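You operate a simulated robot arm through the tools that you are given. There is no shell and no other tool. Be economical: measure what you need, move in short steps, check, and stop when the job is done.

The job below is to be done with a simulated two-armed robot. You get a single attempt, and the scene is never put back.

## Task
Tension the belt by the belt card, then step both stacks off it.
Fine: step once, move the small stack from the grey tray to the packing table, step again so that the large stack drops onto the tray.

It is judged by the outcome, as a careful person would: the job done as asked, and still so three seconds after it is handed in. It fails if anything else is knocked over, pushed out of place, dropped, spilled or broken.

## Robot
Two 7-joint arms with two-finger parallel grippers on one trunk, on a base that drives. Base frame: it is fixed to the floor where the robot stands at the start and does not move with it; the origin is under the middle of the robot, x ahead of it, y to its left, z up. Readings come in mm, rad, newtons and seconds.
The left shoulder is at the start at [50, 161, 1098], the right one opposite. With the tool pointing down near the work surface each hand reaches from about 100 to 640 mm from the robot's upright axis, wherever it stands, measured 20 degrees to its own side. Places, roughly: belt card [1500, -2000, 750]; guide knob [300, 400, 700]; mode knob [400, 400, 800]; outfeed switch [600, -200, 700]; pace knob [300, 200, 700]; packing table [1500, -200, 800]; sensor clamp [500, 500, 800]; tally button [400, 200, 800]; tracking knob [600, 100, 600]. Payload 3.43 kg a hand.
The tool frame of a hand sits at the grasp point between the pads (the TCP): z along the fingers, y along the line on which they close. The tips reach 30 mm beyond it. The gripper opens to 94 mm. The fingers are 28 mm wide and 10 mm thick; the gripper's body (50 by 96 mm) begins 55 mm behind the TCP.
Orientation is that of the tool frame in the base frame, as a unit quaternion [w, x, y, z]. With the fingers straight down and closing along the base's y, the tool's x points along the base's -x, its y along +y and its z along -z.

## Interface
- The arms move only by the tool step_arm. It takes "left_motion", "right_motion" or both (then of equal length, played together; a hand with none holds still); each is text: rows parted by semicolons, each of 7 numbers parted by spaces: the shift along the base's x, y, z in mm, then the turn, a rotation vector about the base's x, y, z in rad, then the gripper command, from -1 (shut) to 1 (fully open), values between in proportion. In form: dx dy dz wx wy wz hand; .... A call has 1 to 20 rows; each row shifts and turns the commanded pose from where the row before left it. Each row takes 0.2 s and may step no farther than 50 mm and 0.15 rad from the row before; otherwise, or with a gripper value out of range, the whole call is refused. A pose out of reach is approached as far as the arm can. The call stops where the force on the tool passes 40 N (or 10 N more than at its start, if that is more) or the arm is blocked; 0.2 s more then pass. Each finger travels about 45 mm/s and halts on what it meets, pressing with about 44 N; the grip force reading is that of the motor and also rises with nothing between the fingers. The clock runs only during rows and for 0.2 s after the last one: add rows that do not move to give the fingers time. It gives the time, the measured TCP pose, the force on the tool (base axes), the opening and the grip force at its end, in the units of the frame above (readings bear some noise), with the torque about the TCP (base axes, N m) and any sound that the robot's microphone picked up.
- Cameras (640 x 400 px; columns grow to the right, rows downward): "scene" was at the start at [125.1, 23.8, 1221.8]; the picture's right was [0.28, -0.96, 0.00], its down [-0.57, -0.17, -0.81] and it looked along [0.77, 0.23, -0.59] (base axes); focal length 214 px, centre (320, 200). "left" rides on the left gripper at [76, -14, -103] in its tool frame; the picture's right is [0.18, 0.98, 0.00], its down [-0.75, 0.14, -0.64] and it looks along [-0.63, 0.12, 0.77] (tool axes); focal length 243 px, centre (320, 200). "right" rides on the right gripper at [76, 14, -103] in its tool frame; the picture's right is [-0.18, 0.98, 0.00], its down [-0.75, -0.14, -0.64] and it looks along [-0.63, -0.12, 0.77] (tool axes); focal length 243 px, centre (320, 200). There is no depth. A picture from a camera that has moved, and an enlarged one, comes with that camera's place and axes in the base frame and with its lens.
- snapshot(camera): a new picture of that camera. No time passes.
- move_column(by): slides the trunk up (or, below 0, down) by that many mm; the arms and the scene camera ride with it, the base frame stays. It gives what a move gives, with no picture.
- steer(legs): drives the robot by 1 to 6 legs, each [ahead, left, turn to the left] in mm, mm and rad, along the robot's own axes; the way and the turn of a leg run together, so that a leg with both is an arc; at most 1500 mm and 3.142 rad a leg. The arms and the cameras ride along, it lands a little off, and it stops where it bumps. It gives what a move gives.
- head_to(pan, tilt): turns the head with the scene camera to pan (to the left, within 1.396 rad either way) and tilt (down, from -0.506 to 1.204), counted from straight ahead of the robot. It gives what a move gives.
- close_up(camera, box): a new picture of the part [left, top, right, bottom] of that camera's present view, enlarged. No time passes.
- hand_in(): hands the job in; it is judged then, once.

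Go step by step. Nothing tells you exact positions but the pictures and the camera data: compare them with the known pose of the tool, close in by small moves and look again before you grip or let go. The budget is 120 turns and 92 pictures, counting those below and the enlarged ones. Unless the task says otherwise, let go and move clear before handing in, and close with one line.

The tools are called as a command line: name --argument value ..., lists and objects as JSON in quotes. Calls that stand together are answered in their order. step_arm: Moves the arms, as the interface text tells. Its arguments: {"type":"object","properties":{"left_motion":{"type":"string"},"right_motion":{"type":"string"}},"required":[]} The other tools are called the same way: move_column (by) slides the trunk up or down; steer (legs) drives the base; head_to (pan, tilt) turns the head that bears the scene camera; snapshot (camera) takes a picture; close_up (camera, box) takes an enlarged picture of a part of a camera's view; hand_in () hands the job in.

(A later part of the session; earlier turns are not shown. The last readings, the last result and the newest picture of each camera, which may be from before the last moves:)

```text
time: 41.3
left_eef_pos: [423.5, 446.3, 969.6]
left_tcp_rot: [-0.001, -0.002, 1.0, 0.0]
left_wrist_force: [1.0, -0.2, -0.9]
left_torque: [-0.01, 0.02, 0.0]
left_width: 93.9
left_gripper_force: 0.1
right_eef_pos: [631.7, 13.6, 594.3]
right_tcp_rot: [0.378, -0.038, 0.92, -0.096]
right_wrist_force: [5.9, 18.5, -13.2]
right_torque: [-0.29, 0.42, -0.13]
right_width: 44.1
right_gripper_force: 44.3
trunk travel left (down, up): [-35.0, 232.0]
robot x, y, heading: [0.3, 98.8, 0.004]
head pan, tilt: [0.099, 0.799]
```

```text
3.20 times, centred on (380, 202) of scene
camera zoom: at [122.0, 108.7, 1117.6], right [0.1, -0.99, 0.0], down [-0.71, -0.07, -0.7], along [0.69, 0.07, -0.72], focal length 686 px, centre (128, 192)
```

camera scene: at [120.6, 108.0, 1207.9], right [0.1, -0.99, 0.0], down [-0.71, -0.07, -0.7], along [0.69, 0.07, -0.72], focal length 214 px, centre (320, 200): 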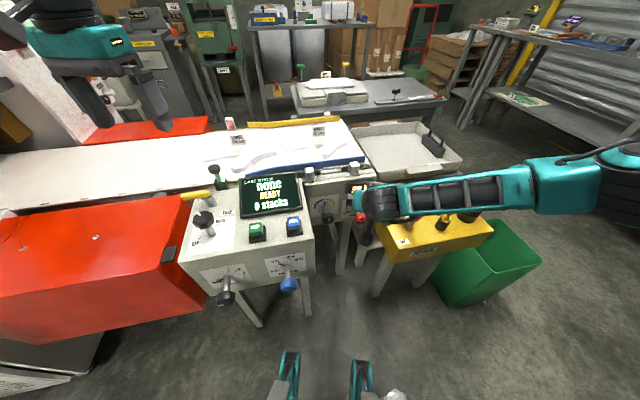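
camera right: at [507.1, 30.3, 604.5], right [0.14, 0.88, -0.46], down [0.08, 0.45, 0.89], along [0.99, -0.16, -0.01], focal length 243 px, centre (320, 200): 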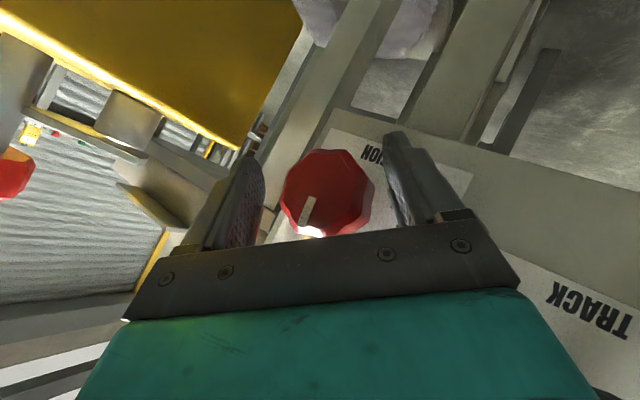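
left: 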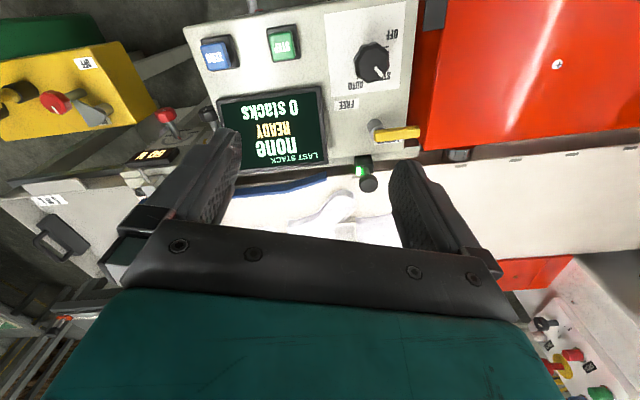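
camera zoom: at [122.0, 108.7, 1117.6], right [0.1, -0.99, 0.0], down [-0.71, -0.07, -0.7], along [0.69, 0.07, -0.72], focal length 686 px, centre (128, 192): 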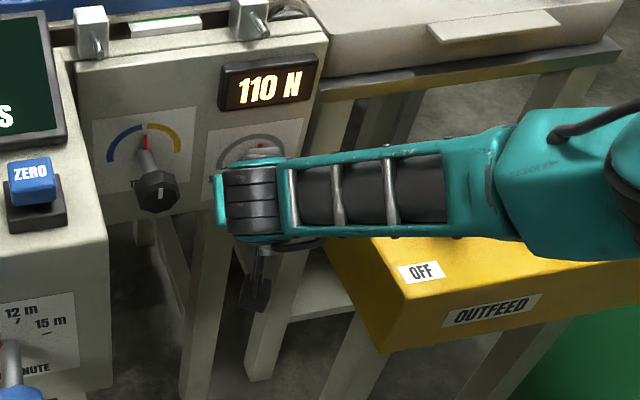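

110 N. A further 0.16 rad.

step_arm --right_motion "0 0 0 0.08 0 0 -0.5;0 0 0 0.08 0 0 -0.5;0 0 0 0 0 0 -0.5"

close_up --camera "scene" --box '[330, 140, 390, 200]'

```text
time: 42.1
left_eef_pos: [424.1, 447.5, 969.5]
left_tcp_rot: [-0.001, -0.002, 1.0, 0.0]
left_wrist_force: [0.9, -0.1, 0.6]
left_torque: [-0.01, -0.01, 0.02]
left_width: 93.9
left_gripper_force: 0.2
right_eef_pos: [632.7, 13.5, 594.3]
right_tcp_rot: [0.38, -0.009, 0.925, -0.021]
right_wrist_force: [8.1, 20.5, -14.9]
right_torque: [-0.33, 0.47, -0.16]
right_width: 44.1
right_gripper_force: 45.3
trunk travel left (down, up): [-35.0, 232.0]
robot x, y, heading: [-0.2, 101.6, 0.004]
head pan, tilt: [0.099, 0.799]
```

```text
6.67 times, centred on (360, 170) of scene
camera zoom: at [122.2, 108.8, 1117.6], right [0.1, -0.99, 0.0], down [-0.71, -0.07, -0.7], along [0.69, 0.07, -0.72], focal length 1430 px, centre (53, 400)
```

zoom: 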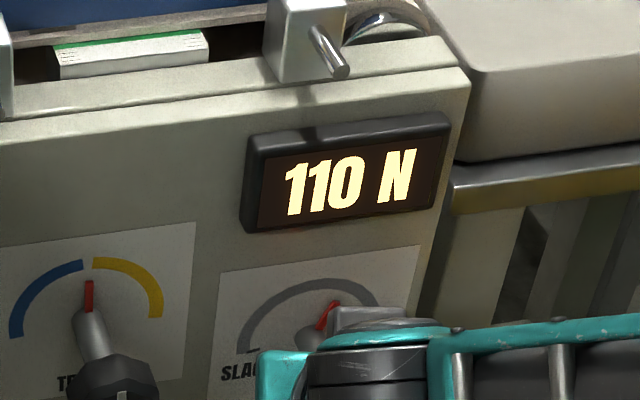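

Still 110 N; another 0.1 rad.

step_arm --right_motion "0 0 0 0.06 0 0 -0.5;0 0 0 0.06 0 0 -0.5;0 0 0 0 0 0 -0.5"

close_up --camera "scene" --box '[330, 140, 390, 200]'

```text
time: 42.9
left_eef_pos: [424.3, 447.7, 970.0]
left_tcp_rot: [-0.001, -0.001, 1.0, -0.001]
left_wrist_force: [0.0, 0.4, 0.2]
left_torque: [0.03, 0.0, -0.01]
left_width: 94.1
left_gripper_force: 0.0
right_eef_pos: [630.5, 15.3, 595.3]
right_tcp_rot: [0.38, 0.013, 0.924, 0.035]
right_wrist_force: [9.1, 23.2, -12.7]
right_torque: [-0.25, 0.39, -0.11]
right_width: 44.3
right_gripper_force: 44.9
trunk travel left (down, up): [-35.0, 232.0]
robot x, y, heading: [-0.5, 101.9, 0.01]
head pan, tilt: [0.099, 0.799]
```

```text
6.67 times, centred on (360, 170) of scene
camera zoom: at [122.1, 108.9, 1117.7], right [0.1, -0.99, 0.0], down [-0.71, -0.07, -0.7], along [0.69, 0.07, -0.72], focal length 1430 px, centre (53, 400)
```

zoom: 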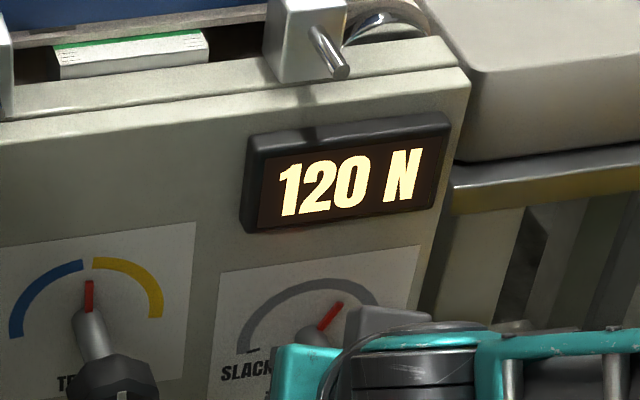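

120 N. Releasing and backing straight out, then checking the reading again.

step_arm --right_motion "0 0 0 0 0 0 0.6;0 0 0 0 0 0 0.6;0 0 0 0 0 0 0.6;0 0 0 0 0 0 0.6;-16 -1 16 0 0 0 0.6;-16 -1 16 0 0 0 0.6;-16 -1 16 0 0 0 0.6;-16 -1 16 0 0 0 0.6;-16 -1 16 0 0 0 0.6;-16 -1 16 0 0 0 0.6;0 0 30 0 0 0 0.6;0 0 30 0 0 0 0.6;0 0 30 0 0 0 0.6"

snapshot --camera "scene"

close_up --camera "scene" --box '[330, 140, 390, 200]'

```text
time: 45.7
left_eef_pos: [422.8, 446.6, 970.9]
left_tcp_rot: [0.0, -0.001, 1.0, 0.0]
left_wrist_force: [0.3, 0.1, 0.5]
left_torque: [0.0, 0.0, -0.01]
left_width: 94.0
left_gripper_force: 0.1
right_eef_pos: [535.1, 3.7, 781.7]
right_tcp_rot: [0.38, 0.016, 0.924, 0.031]
right_wrist_force: [-0.1, 0.7, 0.2]
right_torque: [-0.05, -0.01, -0.06]
right_width: 75.1
right_gripper_force: 0.2
trunk travel left (down, up): [-35.0, 232.0]
robot x, y, heading: [3.3, 102.4, 0.005]
head pan, tilt: [0.099, 0.799]
```

```text
52 pictures are left
camera scene: at [120.5, 108.0, 1117.9], right [0.1, -0.99, 0.0], down [-0.71, -0.07, -0.7], along [0.69, 0.07, -0.72], focal length 214 px, centre (320, 200)
```

scene: 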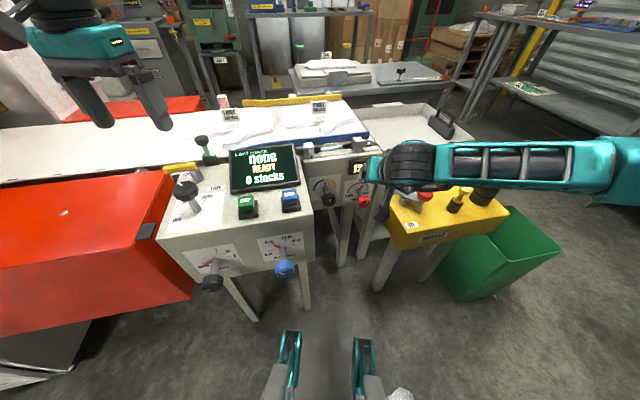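

```text
6.67 times, centred on (360, 170) of scene
camera zoom: at [120.5, 108.0, 1117.9], right [0.1, -0.99, 0.0], down [-0.71, -0.07, -0.7], along [0.69, 0.07, -0.72], focal length 1430 px, centre (53, 400)
```

zoom: 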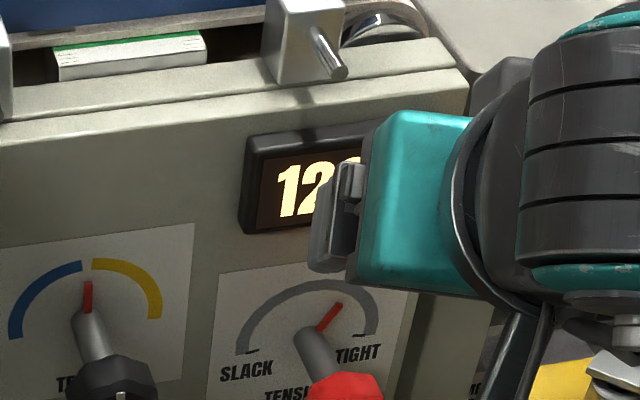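

120 N holds. Next I'll lift the right hand away and bring the left hand, closed, above the STEP button at about [413, 292, 782].

step_arm --right_motion "-10 -10 30 0 0.1 0 1;-10 -10 30 0 0.1 0 1;-10 -10 30 0 0.1 0 1;-10 -10 30 0 0.1 0 1;-10 -10 30 0 0.1 0 1;-10 -10 30 0 0.1 0 1;0 0 0 0 0.1 0 1;0 0 0 0 0 0 1" --left_motion "-1 -20 -5 0 0 0 -1;-1 -20 -10 0 0 0 -1;-1 -20 -10 0 0 0 -1;-1 -20 -10 0 0 0 -1;-1 -20 -10 0 0 0 -1;-1 -20 -15 0 0 0 -1;-2 -20 -15 0 0 0 -1;-2 -15 -15 0 0 0 -1"

snapshot --camera "left"

snapshot --camera "scene"

```text
time: 47.5
left_eef_pos: [413.4, 291.8, 880.3]
left_tcp_rot: [0.0, -0.002, 1.0, 0.0]
left_wrist_force: [-0.5, 1.0, -0.1]
left_torque: [0.01, 0.01, -0.02]
left_width: 0.2
left_gripper_force: 33.2
right_eef_pos: [476.4, -55.6, 960.8]
right_tcp_rot: [0.04, 0.025, 0.999, 0.023]
right_wrist_force: [-0.1, -0.5, 0.5]
right_torque: [0.04, -0.02, -0.01]
right_width: 94.0
right_gripper_force: 0.1
trunk travel left (down, up): [-35.0, 232.0]
robot x, y, heading: [-0.1, 98.9, 0.004]
head pan, tilt: [0.099, 0.799]
```

```text
50 pictures are left
camera left: at [337.8, 276.0, 982.3], right [-0.19, 0.98, 0.0], down [0.75, 0.14, 0.64], along [0.63, 0.12, -0.77], focal length 243 px, centre (320, 200)
```

left: 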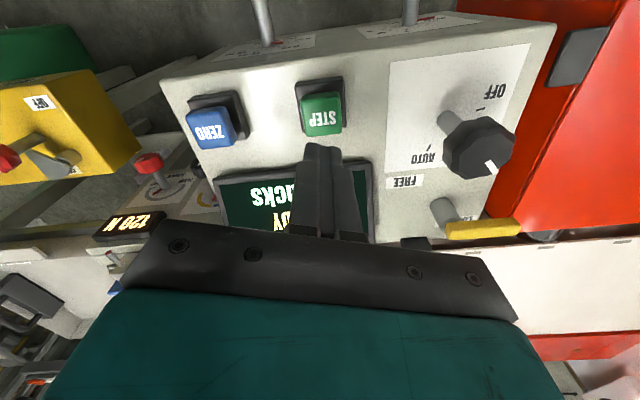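

```text
49 pictures are left
camera scene: at [120.7, 108.0, 1117.9], right [0.1, -0.99, 0.0], down [-0.71, -0.07, -0.7], along [0.69, 0.07, -0.72], focal length 214 px, centre (320, 200)
```

scene: 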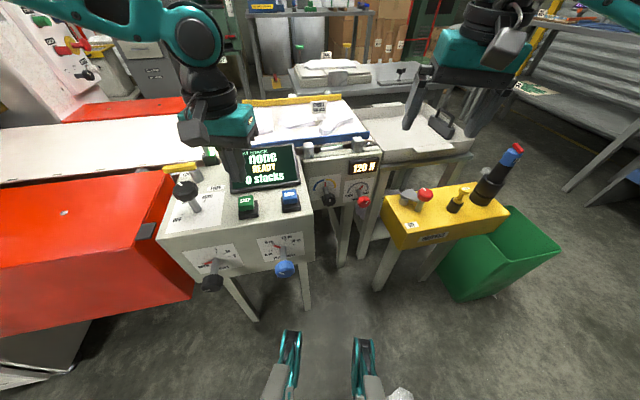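

STEP checks out at [414, 293, 782]. Pressing down gently, then releasing.

step_arm --left_motion "0 0 -20 0 0 0 -1;0 0 -20 0 0 0 -1;0 1 -20 0 0 0 -1;0 0 -5 0 0 0 -1;0 0 -4 0 0 0 -1;0 0 -4 0 0 0 -1"

```text
time: 48.5
left_eef_pos: [411.5, 290.5, 824.5]
left_tcp_rot: [0.006, -0.001, 1.0, 0.0]
left_wrist_force: [-11.1, 3.8, 23.9]
left_torque: [0.14, 0.53, 0.01]
left_width: 0.1
left_gripper_force: 32.8
right_eef_pos: [475.3, -55.9, 962.8]
right_tcp_rot: [0.042, 0.026, 0.999, 0.024]
right_wrist_force: [-0.3, -0.3, 0.7]
right_torque: [0.01, -0.03, 0.0]
right_width: 94.0
right_gripper_force: 0.1
trunk travel left (down, up): [-35.0, 232.0]
robot x, y, heading: [-0.4, 100.5, 0.009]
head pan, tilt: [0.099, 0.799]
heard: click
stopped in row 4 (left hand): the force on the tool passed its limit at 49 N (the readings are from after the stop); the commanded pose is now the measured one
```

A click. Lifting off and looking.

step_arm --left_motion "0 0 15 0 0 0 -1;0 0 25 0 0 0 -1;0 0 30 0 0 0 -1;0 0 0 0 0 0 -1;0 0 0 0 0 0 -1;0 0 0 0 0 0 -1;0 0 0 0 0 0 -1;0 0 0 0 0 0 -1;0 0 0 0 0 0 -1;0 0 0 0 0 0 -1"

snapshot --camera "scene"

```text
time: 50.6
left_eef_pos: [413.7, 290.3, 890.8]
left_tcp_rot: [0.005, -0.002, 1.0, 0.0]
left_wrist_force: [-0.6, 0.4, 0.2]
left_torque: [0.0, -0.02, 0.02]
left_width: 0.0
left_gripper_force: 32.5
right_eef_pos: [475.2, -55.2, 961.9]
right_tcp_rot: [0.041, 0.024, 0.999, 0.026]
right_wrist_force: [-0.9, 0.8, 0.2]
right_torque: [0.01, 0.0, -0.01]
right_width: 94.0
right_gripper_force: 0.0
trunk travel left (down, up): [-35.0, 232.0]
robot x, y, heading: [0.1, 99.3, 0.003]
head pan, tilt: [0.099, 0.799]
```

```text
48 pictures are left
camera scene: at [120.4, 108.1, 1117.9], right [0.1, -0.99, 0.0], down [-0.71, -0.07, -0.7], along [0.69, 0.07, -0.72], focal length 214 px, centre (320, 200)
```

scene: 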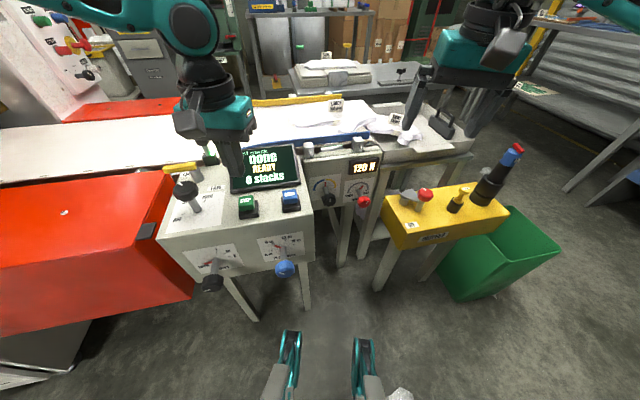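

The belt stepped; the small stack seems to be landing on the tray. I'll retract the left hand and look closely.

step_arm --left_motion "0 20 20 0 0 0 -1;0 20 20 0 0 0 -1;0 20 20 0 0 0 -1;0 20 20 0 0 0 -1;0 20 0 0 0 0 -1;0 20 0 0 0 0 -1;0 20 0 0 0 0 -1;0 20 0 0 0 0 -1" --right_motion "-20 -10 15 0 0 0 1;-20 -10 15 0 0 0 1;-20 -10 15 0 0 0 1;-20 -10 15 0 0 0 1;-20 -10 15 0 0 0 1;0 0 0 0 0 0 1;0 0 0 0 0 0 1;0 0 0 0 0 0 1"

close_up --camera "scene" --box '[230, 80, 480, 240]'

snapshot --camera "right"

```text
time: 52.5
left_eef_pos: [416.1, 452.4, 970.2]
left_tcp_rot: [0.005, -0.002, 1.0, 0.0]
left_wrist_force: [-0.9, 0.7, 0.6]
left_torque: [0.0, -0.04, 0.0]
left_width: 0.2
left_gripper_force: 33.5
right_eef_pos: [375.0, -104.8, 1036.3]
right_tcp_rot: [0.04, 0.024, 0.999, 0.024]
right_wrist_force: [0.0, -0.3, 0.2]
right_torque: [0.01, -0.03, 0.03]
right_width: 94.0
right_gripper_force: 0.0
trunk travel left (down, up): [-35.0, 232.0]
robot x, y, heading: [2.2, 99.1, 0.001]
head pan, tilt: [0.099, 0.799]
```

```text
2.50 times, centred on (355, 160) of scene
camera zoom: at [120.4, 108.3, 1117.9], right [0.1, -0.99, 0.0], down [-0.71, -0.07, -0.7], along [0.69, 0.07, -0.72], focal length 536 px, centre (232, 300)
```

zoom: 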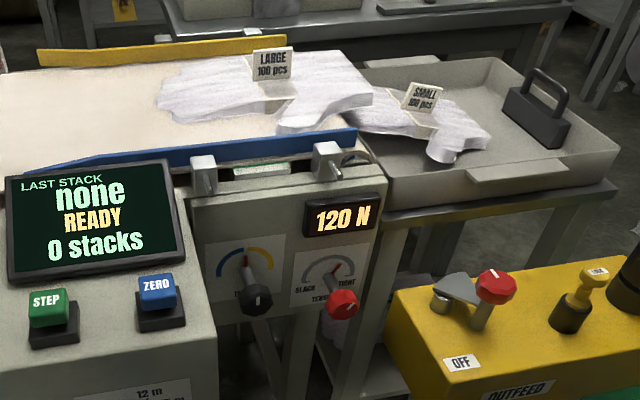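

```text
46 pictures are left
camera right: at [291.7, -92.8, 1133.1], right [0.23, 0.97, 0.06], down [0.69, -0.21, 0.69], along [0.69, -0.12, -0.72], focal length 243 px, centre (320, 200)
```

right: 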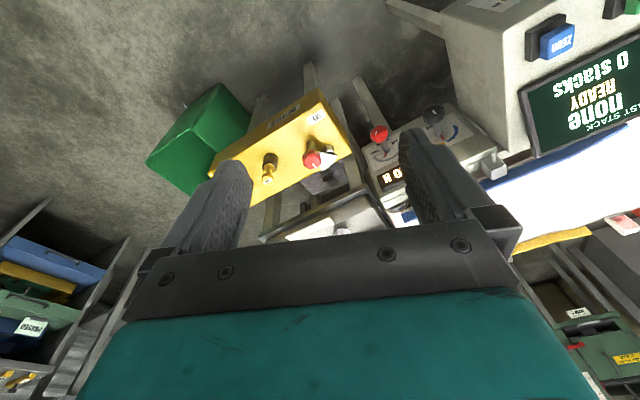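

The small stack now lies in the tray and the display of tension holds at 120 N. I plan to reach it from the right end of the tray, standing between tray and packing table. I'll raise the trunk, go round by the free floor to the right and look.

move_column --by 150

steer --legs '[[-400, 0, 0], [0, -1150, 0], [1000, 0, 0]]'

head_to --pan 0.6 --tilt 0.7

snapshot --camera "scene"

```text
time: 54.2
left_eef_pos: [414.2, 452.3, 1120.7]
left_tcp_rot: [0.005, -0.002, 1.0, 0.0]
left_wrist_force: [-0.5, 0.4, -0.3]
left_torque: [0.04, 0.03, 0.0]
left_width: 0.0
left_gripper_force: 32.6
right_eef_pos: [374.8, -105.0, 1186.8]
right_tcp_rot: [0.04, 0.024, 0.999, 0.025]
right_wrist_force: [0.0, -0.3, 0.3]
right_torque: [0.01, 0.02, 0.0]
right_width: 94.0
right_gripper_force: 0.0
trunk travel left (down, up): [-185.0, 82.0]
robot x, y, heading: [0.2, 100.5, 0.005]
head pan, tilt: [0.099, 0.799]
```

```text
time: 71.0
left_eef_pos: [966.1, -711.2, 1120.4]
left_tcp_rot: [0.005, 0.003, 1.0, 0.0]
left_wrist_force: [-1.4, -0.2, -0.2]
left_torque: [-0.01, -0.03, 0.02]
left_width: 0.0
left_gripper_force: 33.2
right_eef_pos: [921.2, -1266.8, 1186.8]
right_tcp_rot: [0.041, 0.03, 0.998, 0.024]
right_wrist_force: [0.2, 0.1, 0.4]
right_torque: [0.01, -0.01, -0.05]
right_width: 94.2
right_gripper_force: 0.1
trunk travel left (down, up): [-185.0, 82.0]
robot x, y, heading: [543.9, -1062.0, -0.007]
head pan, tilt: [0.099, 0.799]
stopped in leg 3: the robot was blocked; the commanded pose is now the measured one
```

```text
time: 71.9
left_eef_pos: [964.8, -710.1, 1121.8]
left_tcp_rot: [0.005, 0.003, 1.0, 0.0]
left_wrist_force: [0.2, 0.3, -0.1]
left_torque: [-0.03, -0.01, -0.01]
left_width: 0.1
left_gripper_force: 33.1
right_eef_pos: [920.6, -1268.1, 1186.1]
right_tcp_rot: [0.041, 0.032, 0.998, 0.024]
right_wrist_force: [-0.2, 0.0, 0.3]
right_torque: [-0.03, 0.04, 0.03]
right_width: 94.1
right_gripper_force: 0.0
trunk travel left (down, up): [-185.0, 82.0]
robot x, y, heading: [545.9, -1057.7, -0.011]
head pan, tilt: [0.6, 0.7]
```

```text
45 pictures are left
camera scene: at [657.9, -1011.4, 1276.2], right [0.56, -0.83, 0.0], down [-0.53, -0.36, -0.76], along [0.63, 0.43, -0.64], focal length 214 px, centre (320, 200)
```

scene: 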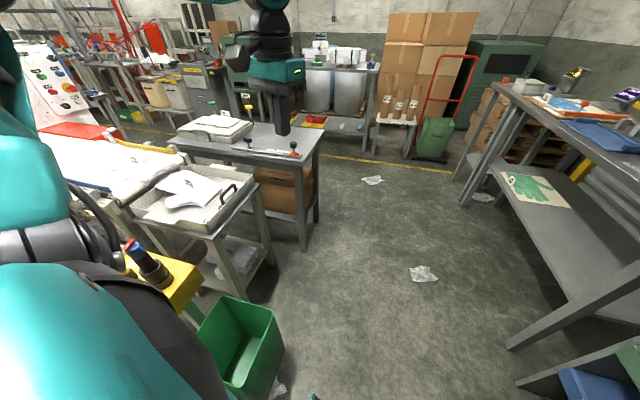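

The base was blocked at x = 546, so I'll look at what stopped it, near the bin on the left.

head_to --pan 0.5 --tilt 1.15

snapshot --camera "scene"

```text
time: 72.8
left_eef_pos: [964.8, -711.2, 1121.7]
left_tcp_rot: [0.006, 0.004, 1.0, 0.0]
left_wrist_force: [0.8, -0.3, -1.1]
left_torque: [0.0, 0.0, 0.02]
left_width: 0.1
left_gripper_force: 32.9
right_eef_pos: [920.8, -1268.8, 1187.3]
right_tcp_rot: [0.041, 0.031, 0.998, 0.024]
right_wrist_force: [0.1, 0.0, 0.5]
right_torque: [-0.02, 0.01, 0.01]
right_width: 94.1
right_gripper_force: 0.1
trunk travel left (down, up): [-185.0, 82.0]
robot x, y, heading: [546.5, -1058.7, -0.012]
head pan, tilt: [0.499, 1.15]
```

```text
44 pictures are left
camera scene: at [639.9, -1030.7, 1243.1], right [0.47, -0.88, 0.0], down [-0.8, -0.43, -0.41], along [0.36, 0.19, -0.91], focal length 214 px, centre (320, 200)
```

scene: 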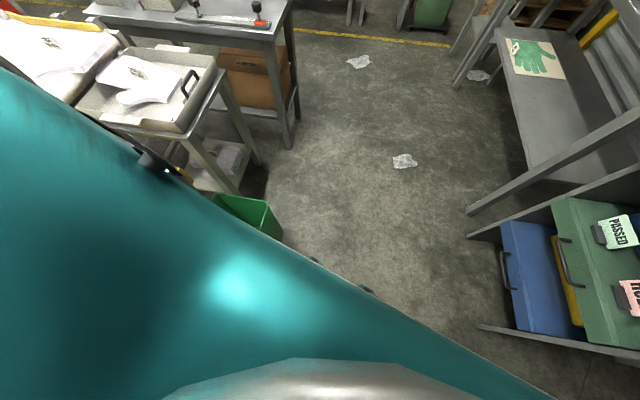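

Most likely the base's left side touched the green bin. I'll back off a little, move right, and look at the bin again.

steer --legs '[[-80, 0, 0], [0, -180, 0]]'

head_to --pan 0.9 --tilt 0.75

step_arm --left_motion "-10 -40 10 0 0 0 -1;-10 -40 10 0 0 0 -1;-10 -40 10 0 0 0 -1;-10 -40 10 0 0 0 -1;0 0 0 0 0 0 -1"

snapshot --camera "scene"

```text
time: 75.7
left_eef_pos: [885.2, -891.4, 1120.6]
left_tcp_rot: [0.005, 0.004, 1.0, 0.001]
left_wrist_force: [-0.4, 0.7, -0.1]
left_torque: [-0.01, -0.02, -0.01]
left_width: 0.1
left_gripper_force: 33.1
right_eef_pos: [838.8, -1448.4, 1185.5]
right_tcp_rot: [0.041, 0.031, 0.998, 0.024]
right_wrist_force: [-0.5, 0.2, -0.1]
right_torque: [-0.01, 0.0, -0.01]
right_width: 94.4
right_gripper_force: 0.0
trunk travel left (down, up): [-185.0, 82.0]
robot x, y, heading: [465.0, -1238.5, -0.011]
head pan, tilt: [0.499, 1.15]
```

```text
time: 76.5
left_eef_pos: [886.0, -892.2, 1121.7]
left_tcp_rot: [0.005, 0.003, 1.0, 0.0]
left_wrist_force: [-0.1, 0.2, -0.3]
left_torque: [0.02, 0.01, -0.01]
left_width: 0.0
left_gripper_force: 33.3
right_eef_pos: [838.9, -1446.8, 1186.0]
right_tcp_rot: [0.041, 0.032, 0.998, 0.024]
right_wrist_force: [-0.7, 0.5, 0.0]
right_torque: [-0.02, 0.0, 0.01]
right_width: 94.0
right_gripper_force: 0.0
trunk travel left (down, up): [-185.0, 82.0]
robot x, y, heading: [468.5, -1237.1, -0.004]
head pan, tilt: [0.901, 0.75]
```

```text
time: 77.7
left_eef_pos: [844.9, -1051.9, 1161.5]
left_tcp_rot: [0.006, 0.004, 1.0, 0.0]
left_wrist_force: [0.2, -0.1, -0.2]
left_torque: [-0.03, 0.06, 0.03]
left_width: 0.0
left_gripper_force: 32.8
right_eef_pos: [839.9, -1447.1, 1187.6]
right_tcp_rot: [0.041, 0.032, 0.998, 0.024]
right_wrist_force: [0.2, -0.2, -0.1]
right_torque: [0.03, -0.03, 0.01]
right_width: 93.9
right_gripper_force: 0.0
trunk travel left (down, up): [-185.0, 82.0]
robot x, y, heading: [466.1, -1237.7, -0.008]
head pan, tilt: [0.901, 0.75]
```

```text
43 pictures are left
camera scene: at [558.5, -1174.3, 1271.9], right [0.78, -0.63, 0.0], down [-0.43, -0.53, -0.73], along [0.46, 0.57, -0.68], focal length 214 px, centre (320, 200)
```

scene: 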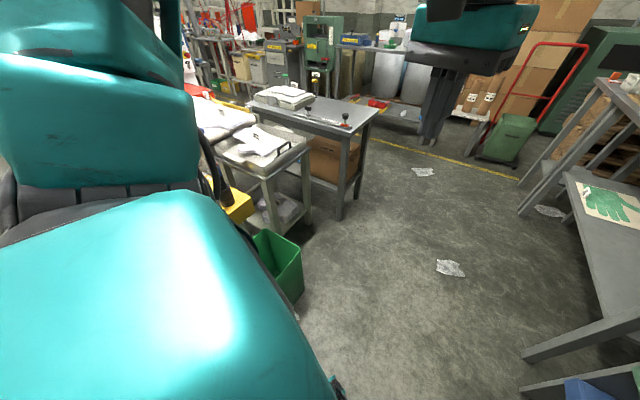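

steer --legs '[[600, 0, 0], [0, 0, 1.57]]'

head_to --pan 0.15 --tilt 0.8

snapshot --camera "scene"

```text
time: 85.0
left_eef_pos: [878.5, -863.6, 1161.8]
left_tcp_rot: [0.004, -0.706, 0.708, 0.004]
left_wrist_force: [-0.4, 0.2, 0.9]
left_torque: [0.01, 0.01, 0.01]
left_width: 0.0
left_gripper_force: 33.0
right_eef_pos: [1276.3, -866.7, 1186.4]
right_tcp_rot: [0.012, -0.687, 0.726, 0.046]
right_wrist_force: [0.2, 0.8, -0.3]
right_torque: [0.0, -0.03, -0.01]
right_width: 94.0
right_gripper_force: 0.1
trunk travel left (down, up): [-185.0, 82.0]
robot x, y, heading: [1071.7, -1240.9, 1.569]
head pan, tilt: [0.901, 0.75]
```

```text
time: 86.1
left_eef_pos: [879.8, -864.0, 1161.4]
left_tcp_rot: [0.004, -0.706, 0.708, 0.004]
left_wrist_force: [0.5, 0.5, 0.1]
left_torque: [-0.02, 0.03, -0.01]
left_width: 0.0
left_gripper_force: 33.0
right_eef_pos: [1276.4, -868.2, 1186.9]
right_tcp_rot: [0.012, -0.687, 0.726, 0.046]
right_wrist_force: [0.8, 0.3, 1.1]
right_torque: [-0.02, -0.03, -0.03]
right_width: 94.0
right_gripper_force: 0.0
trunk travel left (down, up): [-185.0, 82.0]
robot x, y, heading: [1069.3, -1240.6, 1.572]
head pan, tilt: [0.15, 0.799]
```

```text
42 pictures are left
camera scene: at [1058.1, -1124.1, 1267.9], right [0.99, 0.15, 0.0], down [0.11, -0.71, -0.7], along [-0.1, 0.69, -0.72], focal length 214 px, centre (320, 200)
```

scene: 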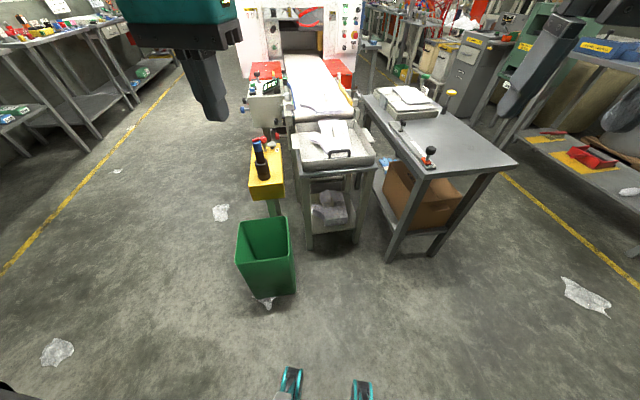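

From here the layout is clear: the bin stands upright in its place, the tray is at about x 865–1185, y −310 and up, z ≈ 690, and the small stack is near [950, −110]. Zooming on the tray and the packing table.

close_up --camera "scene" --box '[280, 70, 390, 180]'

close_up --camera "scene" --box '[350, 70, 530, 190]'

close_up --camera "scene" --box '[200, 190, 420, 330]'

```text
3.64 times, centred on (335, 125) of scene
camera zoom: at [1058.1, -1124.1, 1267.9], right [0.99, 0.15, 0.0], down [0.11, -0.71, -0.7], along [-0.1, 0.69, -0.72], focal length 780 px, centre (266, 473)
```

zoom: 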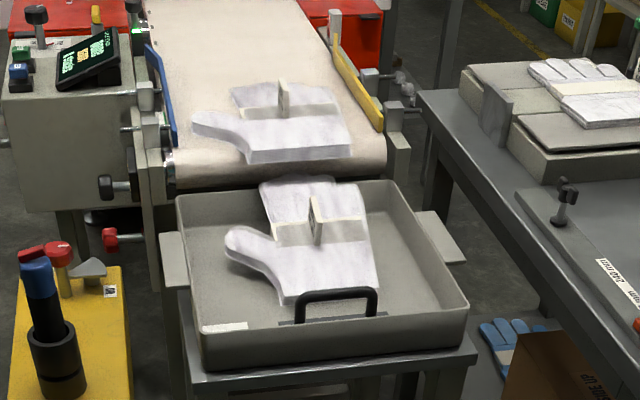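

```text
3.33 times, centred on (440, 130) of scene
camera zoom: at [1058.1, -1124.1, 1267.9], right [0.99, 0.15, 0.0], down [0.11, -0.71, -0.7], along [-0.1, 0.69, -0.72], focal length 715 px, centre (-80, 433)
```

zoom: 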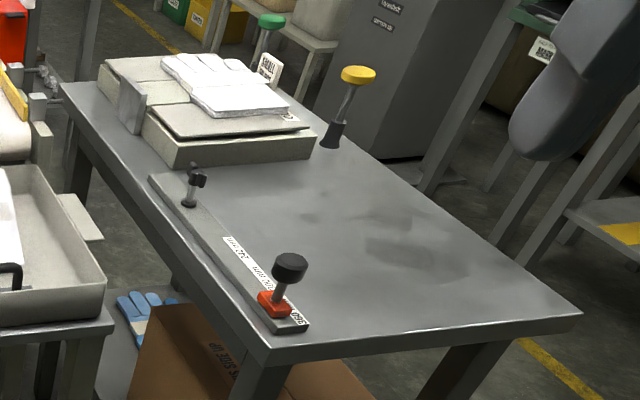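

```text
2.86 times, centred on (310, 260) of scene
camera zoom: at [1058.1, -1124.1, 1267.9], right [0.99, 0.15, 0.0], down [0.11, -0.71, -0.7], along [-0.1, 0.69, -0.72], focal length 613 px, centre (349, 29)
```

zoom: 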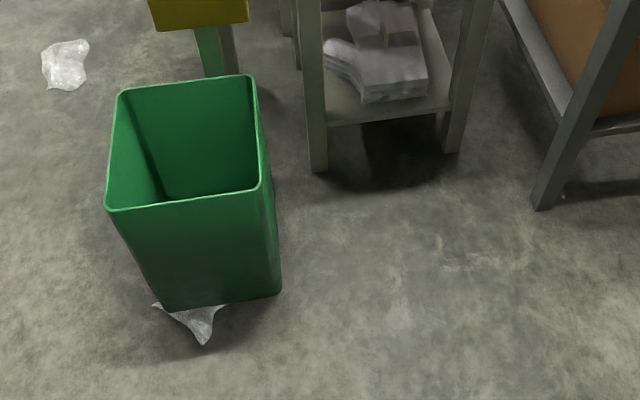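

The stack's upright tag (about 15 mm thick, standing along y) sits near its centre at about [981, −134, 740] and offers a grip with fingers closing along x. I'll drive in between bin and packing table.

steer --legs '[[0, -150, 0], [480, 0, 0.03]]'

head_to --pan 0.35 --tilt 0.9

snapshot --camera "scene"

```text
time: 90.5
left_eef_pos: [1011.6, -391.1, 1161.4]
left_tcp_rot: [-0.004, 0.717, -0.697, -0.003]
left_wrist_force: [-0.4, 0.0, 0.4]
left_torque: [-0.01, -0.03, 0.0]
left_width: 0.0
left_gripper_force: 33.0
right_eef_pos: [1409.7, -383.5, 1186.0]
right_tcp_rot: [0.01, -0.697, 0.715, 0.047]
right_wrist_force: [0.3, -0.4, 0.1]
right_torque: [0.03, 0.0, -0.03]
right_width: 94.1
right_gripper_force: 0.1
trunk travel left (down, up): [-185.0, 82.0]
robot x, y, heading: [1209.7, -768.6, 1.598]
head pan, tilt: [0.15, 0.799]
```

```text
time: 91.2
left_eef_pos: [1013.7, -392.6, 1162.1]
left_tcp_rot: [-0.004, 0.717, -0.697, -0.003]
left_wrist_force: [1.0, 0.6, 0.5]
left_torque: [-0.03, 0.0, -0.02]
left_width: 0.2
left_gripper_force: 32.9
right_eef_pos: [1410.4, -385.4, 1187.0]
right_tcp_rot: [0.011, -0.697, 0.716, 0.045]
right_wrist_force: [0.1, -0.3, 0.2]
right_torque: [0.0, 0.01, 0.02]
right_width: 94.3
right_gripper_force: 0.0
trunk travel left (down, up): [-185.0, 82.0]
robot x, y, heading: [1210.1, -767.9, 1.6]
head pan, tilt: [0.351, 0.901]
```

```text
38 pictures are left
camera scene: at [1185.4, -656.2, 1260.0], right [0.93, 0.37, 0.0], down [0.29, -0.73, -0.62], along [-0.23, 0.58, -0.78], focal length 214 px, centre (320, 200)
```

scene: 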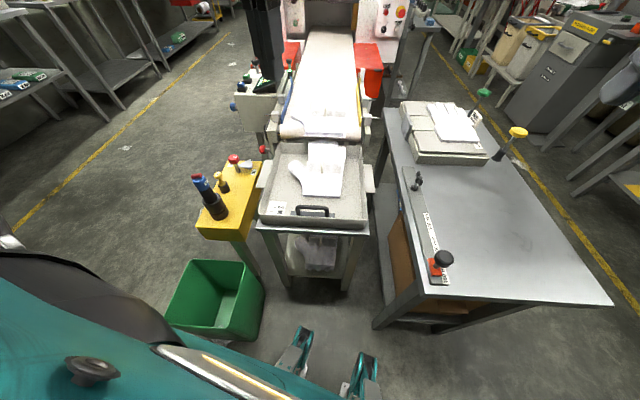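

close_up --camera "scene" --box '[250, 110, 390, 240]'

close_up --camera "left" --box '[120, 0, 520, 250]'

```text
3.08 times, centred on (320, 175) of scene
camera zoom: at [1185.4, -656.2, 1260.0], right [0.93, 0.37, 0.0], down [0.29, -0.73, -0.62], along [-0.23, 0.58, -0.78], focal length 660 px, centre (320, 277)
```

zoom: 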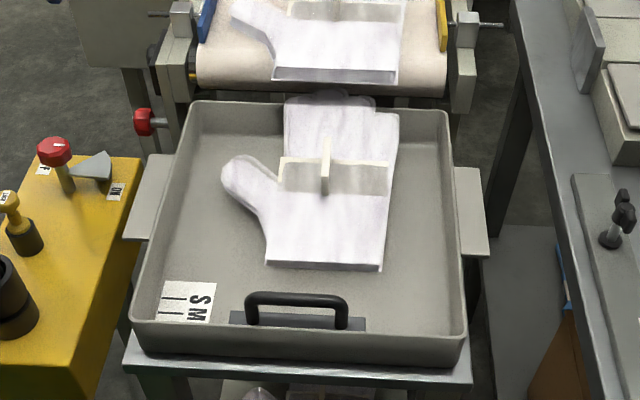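

```text
1.60 times, centred on (320, 125) of left
camera zoom: at [1030.3, -469.2, 1262.8], right [-0.98, -0.21, 0.0], down [-0.16, 0.74, 0.65], along [-0.14, 0.64, -0.76], focal length 388 px, centre (320, 320)
```

zoom: 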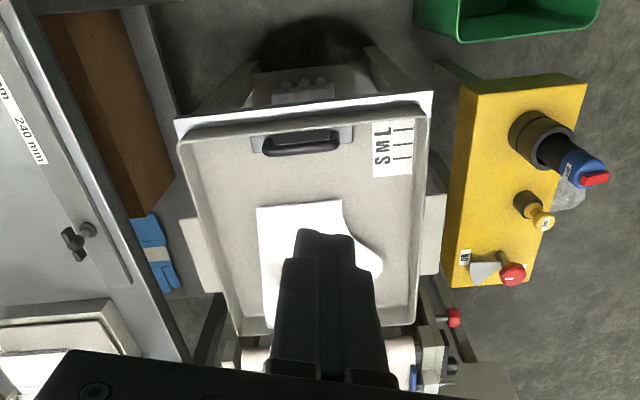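

The tag is near [970, −90, 718]. I'll go 80 mm closer, checking clearance, then bring the left hand over it pitched slightly forward.

steer --legs '[[80, 0, 0]]'

step_arm --left_motion "-4 30 -15 0.05 0 0 1;-4 30 -15 0.05 0 0 1;-4 30 -20 0.05 0 0 1;-4 30 -20 0.05 0 0 1;-4 30 -20 0.05 0 0 1;-4 20 -30 0.05 0 0 1;-4 15 -30 0.05 0 0 1;0 0 -30 0 0 0 1;0 0 -30 0 0 0 1;0 0 0 0 0 0 1"

snapshot --camera "left"

snapshot --camera "scene"

```text
time: 92.4
left_eef_pos: [1010.0, -316.1, 1160.9]
left_tcp_rot: [-0.004, 0.716, -0.698, -0.004]
left_wrist_force: [0.3, 0.1, -1.0]
left_torque: [0.02, 0.0, 0.01]
left_width: 0.0
left_gripper_force: 32.9
right_eef_pos: [1407.9, -310.9, 1186.9]
right_tcp_rot: [0.011, -0.695, 0.717, 0.046]
right_wrist_force: [-1.0, 0.4, -0.7]
right_torque: [-0.01, 0.01, 0.01]
right_width: 94.1
right_gripper_force: 0.0
trunk travel left (down, up): [-185.0, 82.0]
robot x, y, heading: [1208.6, -688.1, 1.593]
head pan, tilt: [0.351, 0.901]
stopped in leg 1: the robot was blocked; the commanded pose is now the measured one
```

```text
time: 94.6
left_eef_pos: [982.6, -131.2, 950.8]
left_tcp_rot: [-0.128, 0.704, -0.687, -0.125]
left_wrist_force: [-0.3, 0.5, 0.1]
left_torque: [-0.02, 0.01, 0.01]
left_width: 93.9
left_gripper_force: 0.0
right_eef_pos: [1408.6, -310.6, 1186.9]
right_tcp_rot: [0.011, -0.696, 0.717, 0.046]
right_wrist_force: [0.0, -0.2, -0.6]
right_torque: [0.01, 0.0, -0.01]
right_width: 94.1
right_gripper_force: 0.1
trunk travel left (down, up): [-185.0, 82.0]
robot x, y, heading: [1204.9, -689.6, 1.589]
head pan, tilt: [0.351, 0.901]
```

```text
35 pictures are left
camera left: at [999.9, -238.4, 1019.7], right [-0.98, -0.19, -0.07], down [-0.16, 0.48, 0.86], along [-0.13, 0.86, -0.5], focal length 243 px, centre (320, 200)
```

left: 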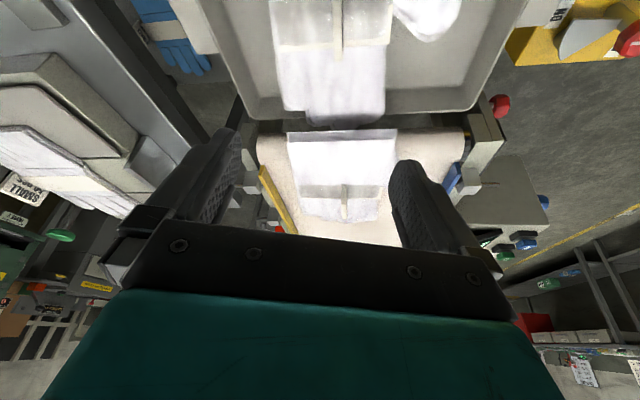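

```text
34 pictures are left
camera scene: at [1182.6, -580.8, 1260.0], right [0.93, 0.37, 0.0], down [0.29, -0.73, -0.62], along [-0.23, 0.58, -0.78], focal length 214 px, centre (320, 200)
```

scene: 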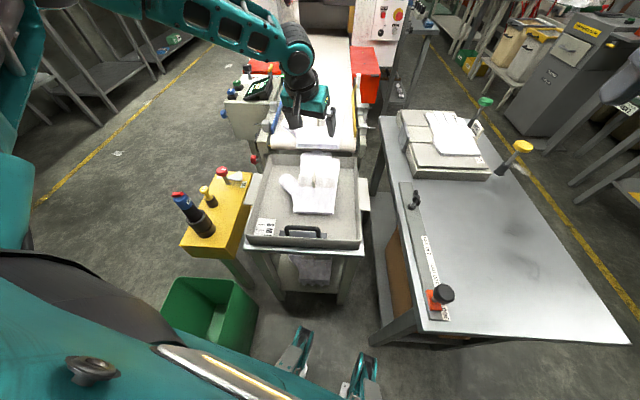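

The left hand hangs above; the tag is at about [976, −100, 718]. Lowering toward it and looking again.

step_arm --left_motion "-1 1 -30 0 0 0 0;-1 1 -30 0 0 0 0;-1 1 -30 0 0 0 0;-1 1 -30 0 0 0 0;-1 2 -25 0 0 0 0;0 0 0 0 0 0 0"

snapshot --camera "left"

close_up --camera "scene" --box '[240, 90, 400, 250]'

```text
time: 96.0
left_eef_pos: [941.2, -171.8, 856.4]
left_tcp_rot: [-0.128, 0.704, -0.687, -0.125]
left_wrist_force: [0.1, -0.8, -0.4]
left_torque: [0.02, -0.02, 0.0]
left_width: 46.9
left_gripper_force: 0.1
left hand out of reach, approached as far as the arm can: row 1, 2, 3, 4, 5
right_eef_pos: [1408.1, -310.1, 1187.1]
right_tcp_rot: [0.011, -0.695, 0.717, 0.045]
right_wrist_force: [0.1, -0.1, 0.3]
right_torque: [-0.01, -0.02, -0.02]
right_width: 93.9
right_gripper_force: 0.1
trunk travel left (down, up): [-185.0, 82.0]
robot x, y, heading: [1212.8, -688.3, 1.593]
head pan, tilt: [0.351, 0.901]
```

```text
33 pictures are left
camera left: at [958.7, -279.7, 925.6], right [-0.98, -0.19, -0.07], down [-0.16, 0.48, 0.86], along [-0.13, 0.86, -0.5], focal length 243 px, centre (320, 200)
```

left: 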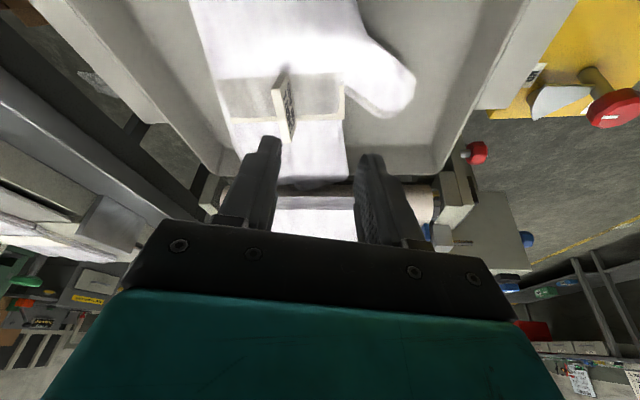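

```text
2.50 times, centred on (320, 170) of scene
camera zoom: at [1182.6, -580.7, 1260.0], right [0.93, 0.37, 0.0], down [0.29, -0.73, -0.62], along [-0.23, 0.58, -0.78], focal length 536 px, centre (320, 275)
```

zoom: 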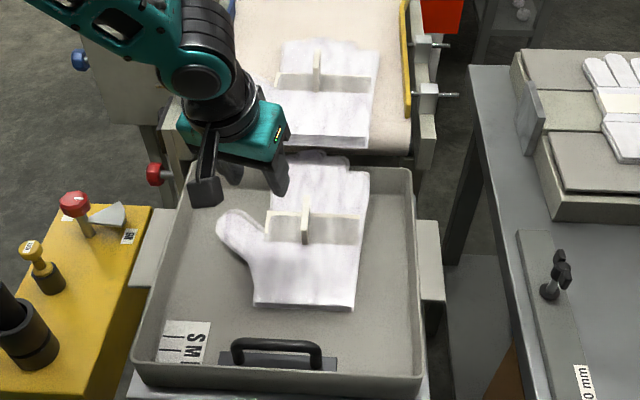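

Too high a shoulder for this reach; I'll lift the hand, lower the trunk and come down again.

step_arm --left_motion "8 12 30 0 0 0 0;8 12 30 0 0 0 0;8 12 30 0 0 0 0;8 12 20 0 0 0 0;0 0 0 0 0 0 0"

move_column --by -150

```text
time: 97.2
left_eef_pos: [973.4, -124.5, 965.8]
left_tcp_rot: [-0.127, 0.704, -0.687, -0.125]
left_wrist_force: [0.1, 0.2, -0.2]
left_torque: [0.05, 0.0, 0.03]
left_width: 47.1
left_gripper_force: 0.1
right_eef_pos: [1406.9, -309.8, 1186.9]
right_tcp_rot: [0.011, -0.694, 0.718, 0.046]
right_wrist_force: [-0.7, -1.0, 0.4]
right_torque: [-0.03, 0.0, -0.01]
right_width: 94.0
right_gripper_force: 0.1
trunk travel left (down, up): [-185.0, 82.0]
robot x, y, heading: [1208.0, -688.8, 1.591]
head pan, tilt: [0.351, 0.901]
```

```text
time: 99.0
left_eef_pos: [973.6, -124.0, 816.1]
left_tcp_rot: [-0.127, 0.704, -0.688, -0.125]
left_wrist_force: [0.2, -0.6, -0.5]
left_torque: [0.0, 0.0, -0.01]
left_width: 46.9
left_gripper_force: 0.0
right_eef_pos: [1408.6, -310.4, 1036.2]
right_tcp_rot: [0.01, -0.695, 0.717, 0.046]
right_wrist_force: [0.7, -0.1, 0.1]
right_torque: [-0.02, 0.02, -0.02]
right_width: 93.8
right_gripper_force: 0.1
trunk travel left (down, up): [-35.0, 232.0]
robot x, y, heading: [1208.5, -690.2, 1.595]
head pan, tilt: [0.351, 0.901]
```

step_arm --left_motion "1 7 -20 0 0 0 0;1 7 -20 0 0 0 0;1 6 -18 0 0 0 0;0 0 0 0 0 0 0"

snapshot --camera "left"

close_up --camera "scene" --box '[240, 60, 400, 220]'

```text
time: 100.0
left_eef_pos: [963.3, -124.5, 771.2]
left_tcp_rot: [-0.127, 0.704, -0.687, -0.124]
left_wrist_force: [0.2, 1.0, -0.3]
left_torque: [0.05, -0.02, 0.0]
left_width: 47.2
left_gripper_force: 0.0
left hand out of reach, approached as far as the arm can: row 2, 3
right_eef_pos: [1407.4, -310.1, 1036.1]
right_tcp_rot: [0.01, -0.695, 0.717, 0.045]
right_wrist_force: [-0.4, 0.2, -0.4]
right_torque: [0.0, 0.01, -0.04]
right_width: 93.7
right_gripper_force: 0.1
trunk travel left (down, up): [-35.0, 232.0]
robot x, y, heading: [1210.0, -689.2, 1.59]
head pan, tilt: [0.351, 0.901]
```

```text
31 pictures are left
camera left: at [979.7, -232.2, 841.1], right [-0.98, -0.19, -0.07], down [-0.16, 0.48, 0.86], along [-0.13, 0.86, -0.5], focal length 243 px, centre (320, 200)
```

left: 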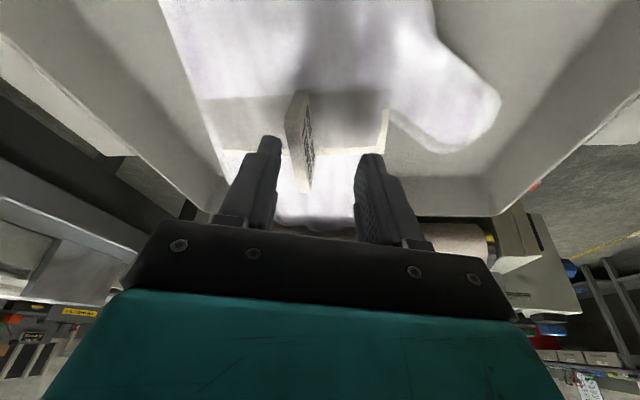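

```text
2.50 times, centred on (320, 140) of scene
camera zoom: at [1182.5, -580.7, 1110.0], right [0.93, 0.37, 0.0], down [0.29, -0.73, -0.62], along [-0.23, 0.58, -0.78], focal length 536 px, centre (320, 350)
```

zoom: 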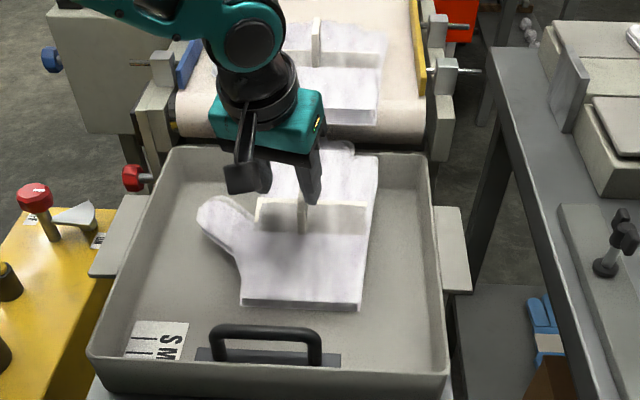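

step_arm --left_motion "4 -5 12 0.12 0 0 0;4 0 10 0.12 0 0 0;4 5 5 0.12 0 0 0;0 0 0 0 0 0 0"

move_column --by -35

snapshot --camera "left"

```text
time: 101.0
left_eef_pos: [974.5, -125.5, 800.1]
left_tcp_rot: [-0.253, 0.669, -0.654, -0.245]
left_wrist_force: [0.4, 0.2, 0.0]
left_torque: [-0.02, 0.04, -0.02]
left_width: 46.7
left_gripper_force: 0.1
right_eef_pos: [1407.9, -310.5, 1036.1]
right_tcp_rot: [0.011, -0.695, 0.718, 0.046]
right_wrist_force: [0.2, 0.4, -1.2]
right_torque: [-0.01, -0.02, 0.0]
right_width: 94.0
right_gripper_force: 0.0
trunk travel left (down, up): [-35.0, 232.0]
robot x, y, heading: [1208.1, -689.6, 1.596]
head pan, tilt: [0.351, 0.901]
```

```text
time: 101.8
left_eef_pos: [974.9, -124.3, 765.1]
left_tcp_rot: [-0.251, 0.67, -0.654, -0.246]
left_wrist_force: [0.6, -0.1, -0.9]
left_torque: [-0.04, 0.0, -0.01]
left_width: 46.9
left_gripper_force: 0.2
right_eef_pos: [1407.8, -309.5, 1001.5]
right_tcp_rot: [0.011, -0.696, 0.717, 0.045]
right_wrist_force: [1.4, 0.4, -0.1]
right_torque: [0.03, 0.0, -0.02]
right_width: 93.9
right_gripper_force: 0.1
trunk travel left (down, up): [0.0, 267.0]
robot x, y, heading: [1209.1, -688.3, 1.592]
head pan, tilt: [0.351, 0.901]
```

```text
29 pictures are left
camera left: at [991.8, -250.4, 791.2], right [-0.98, -0.16, -0.14], down [-0.16, 0.14, 0.98], along [-0.13, 0.98, -0.16], focal length 243 px, centre (320, 200)
```

left: 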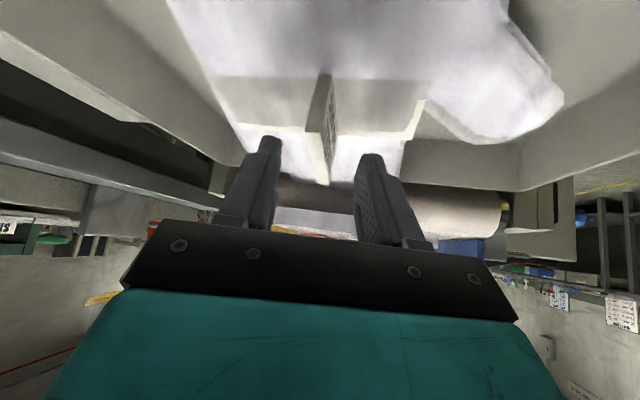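

Centred on the tag. Going down the last 39 mm, then closing.

step_arm --left_motion "0 7 -13 0 0 0 0;1 7 -13 0 0 0 0;0 6 -11 0 0 0 0;0 0 0 0 0 0 0"

snapshot --camera "left"

```text
time: 102.8
left_eef_pos: [974.5, -108.6, 737.9]
left_tcp_rot: [-0.257, 0.666, -0.654, -0.249]
left_wrist_force: [6.0, -5.8, 29.3]
left_torque: [0.05, 0.61, 0.15]
left_width: 44.1
left_gripper_force: 0.1
left hand out of reach, approached as far as the arm can: row 3
right_eef_pos: [1409.6, -311.4, 1002.6]
right_tcp_rot: [0.011, -0.695, 0.717, 0.047]
right_wrist_force: [-0.2, -0.8, 0.0]
right_torque: [0.01, -0.01, 0.0]
right_width: 93.9
right_gripper_force: 0.1
trunk travel left (down, up): [0.0, 267.0]
robot x, y, heading: [1210.4, -689.4, 1.595]
head pan, tilt: [0.351, 0.901]
```

```text
28 pictures are left
camera left: at [990.8, -233.8, 763.2], right [-0.98, -0.15, -0.14], down [-0.16, 0.13, 0.98], along [-0.13, 0.98, -0.15], focal length 243 px, centre (320, 200)
```

left: 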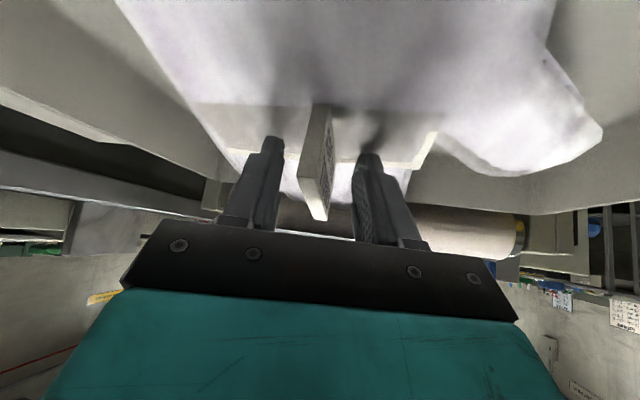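

The tips rest on the band on both sides of the tag. Lifting 3 mm and closing.

step_arm --left_motion "0 0 4 0 0 0 0;0 0 0 0 0 0 -0.5;0 0 0 0 0 0 -1;0 0 0 0 0 0 -1;0 0 0 0 0 0 -1;0 0 0 0 0 0 -1;0 0 0 0 0 0 -1"

snapshot --camera "left"

```text
time: 104.4
left_eef_pos: [972.1, -110.5, 739.4]
left_tcp_rot: [-0.252, 0.67, -0.653, -0.248]
left_wrist_force: [0.6, -5.1, 20.7]
left_torque: [-0.09, -0.03, 1.04]
left_width: 13.4
left_gripper_force: 44.1
right_eef_pos: [1408.4, -311.9, 1002.5]
right_tcp_rot: [0.011, -0.695, 0.717, 0.048]
right_wrist_force: [0.6, -0.7, 0.3]
right_torque: [0.01, 0.02, 0.03]
right_width: 93.8
right_gripper_force: 0.0
trunk travel left (down, up): [0.0, 267.0]
robot x, y, heading: [1211.8, -690.9, 1.591]
head pan, tilt: [0.351, 0.901]
```

```text
27 pictures are left
camera left: at [989.6, -234.8, 764.2], right [-0.98, -0.16, -0.14], down [-0.16, 0.14, 0.98], along [-0.13, 0.98, -0.16], focal length 243 px, centre (320, 200)
```

left: 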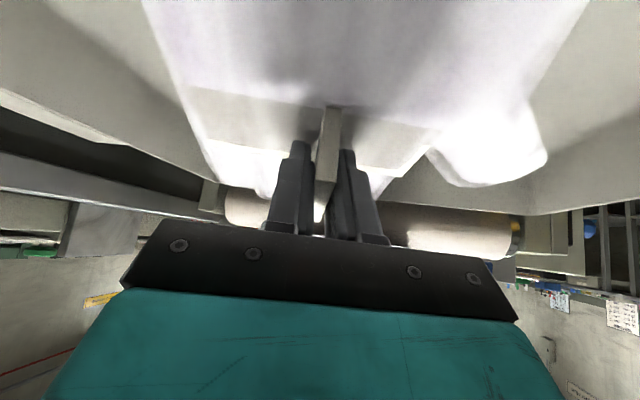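

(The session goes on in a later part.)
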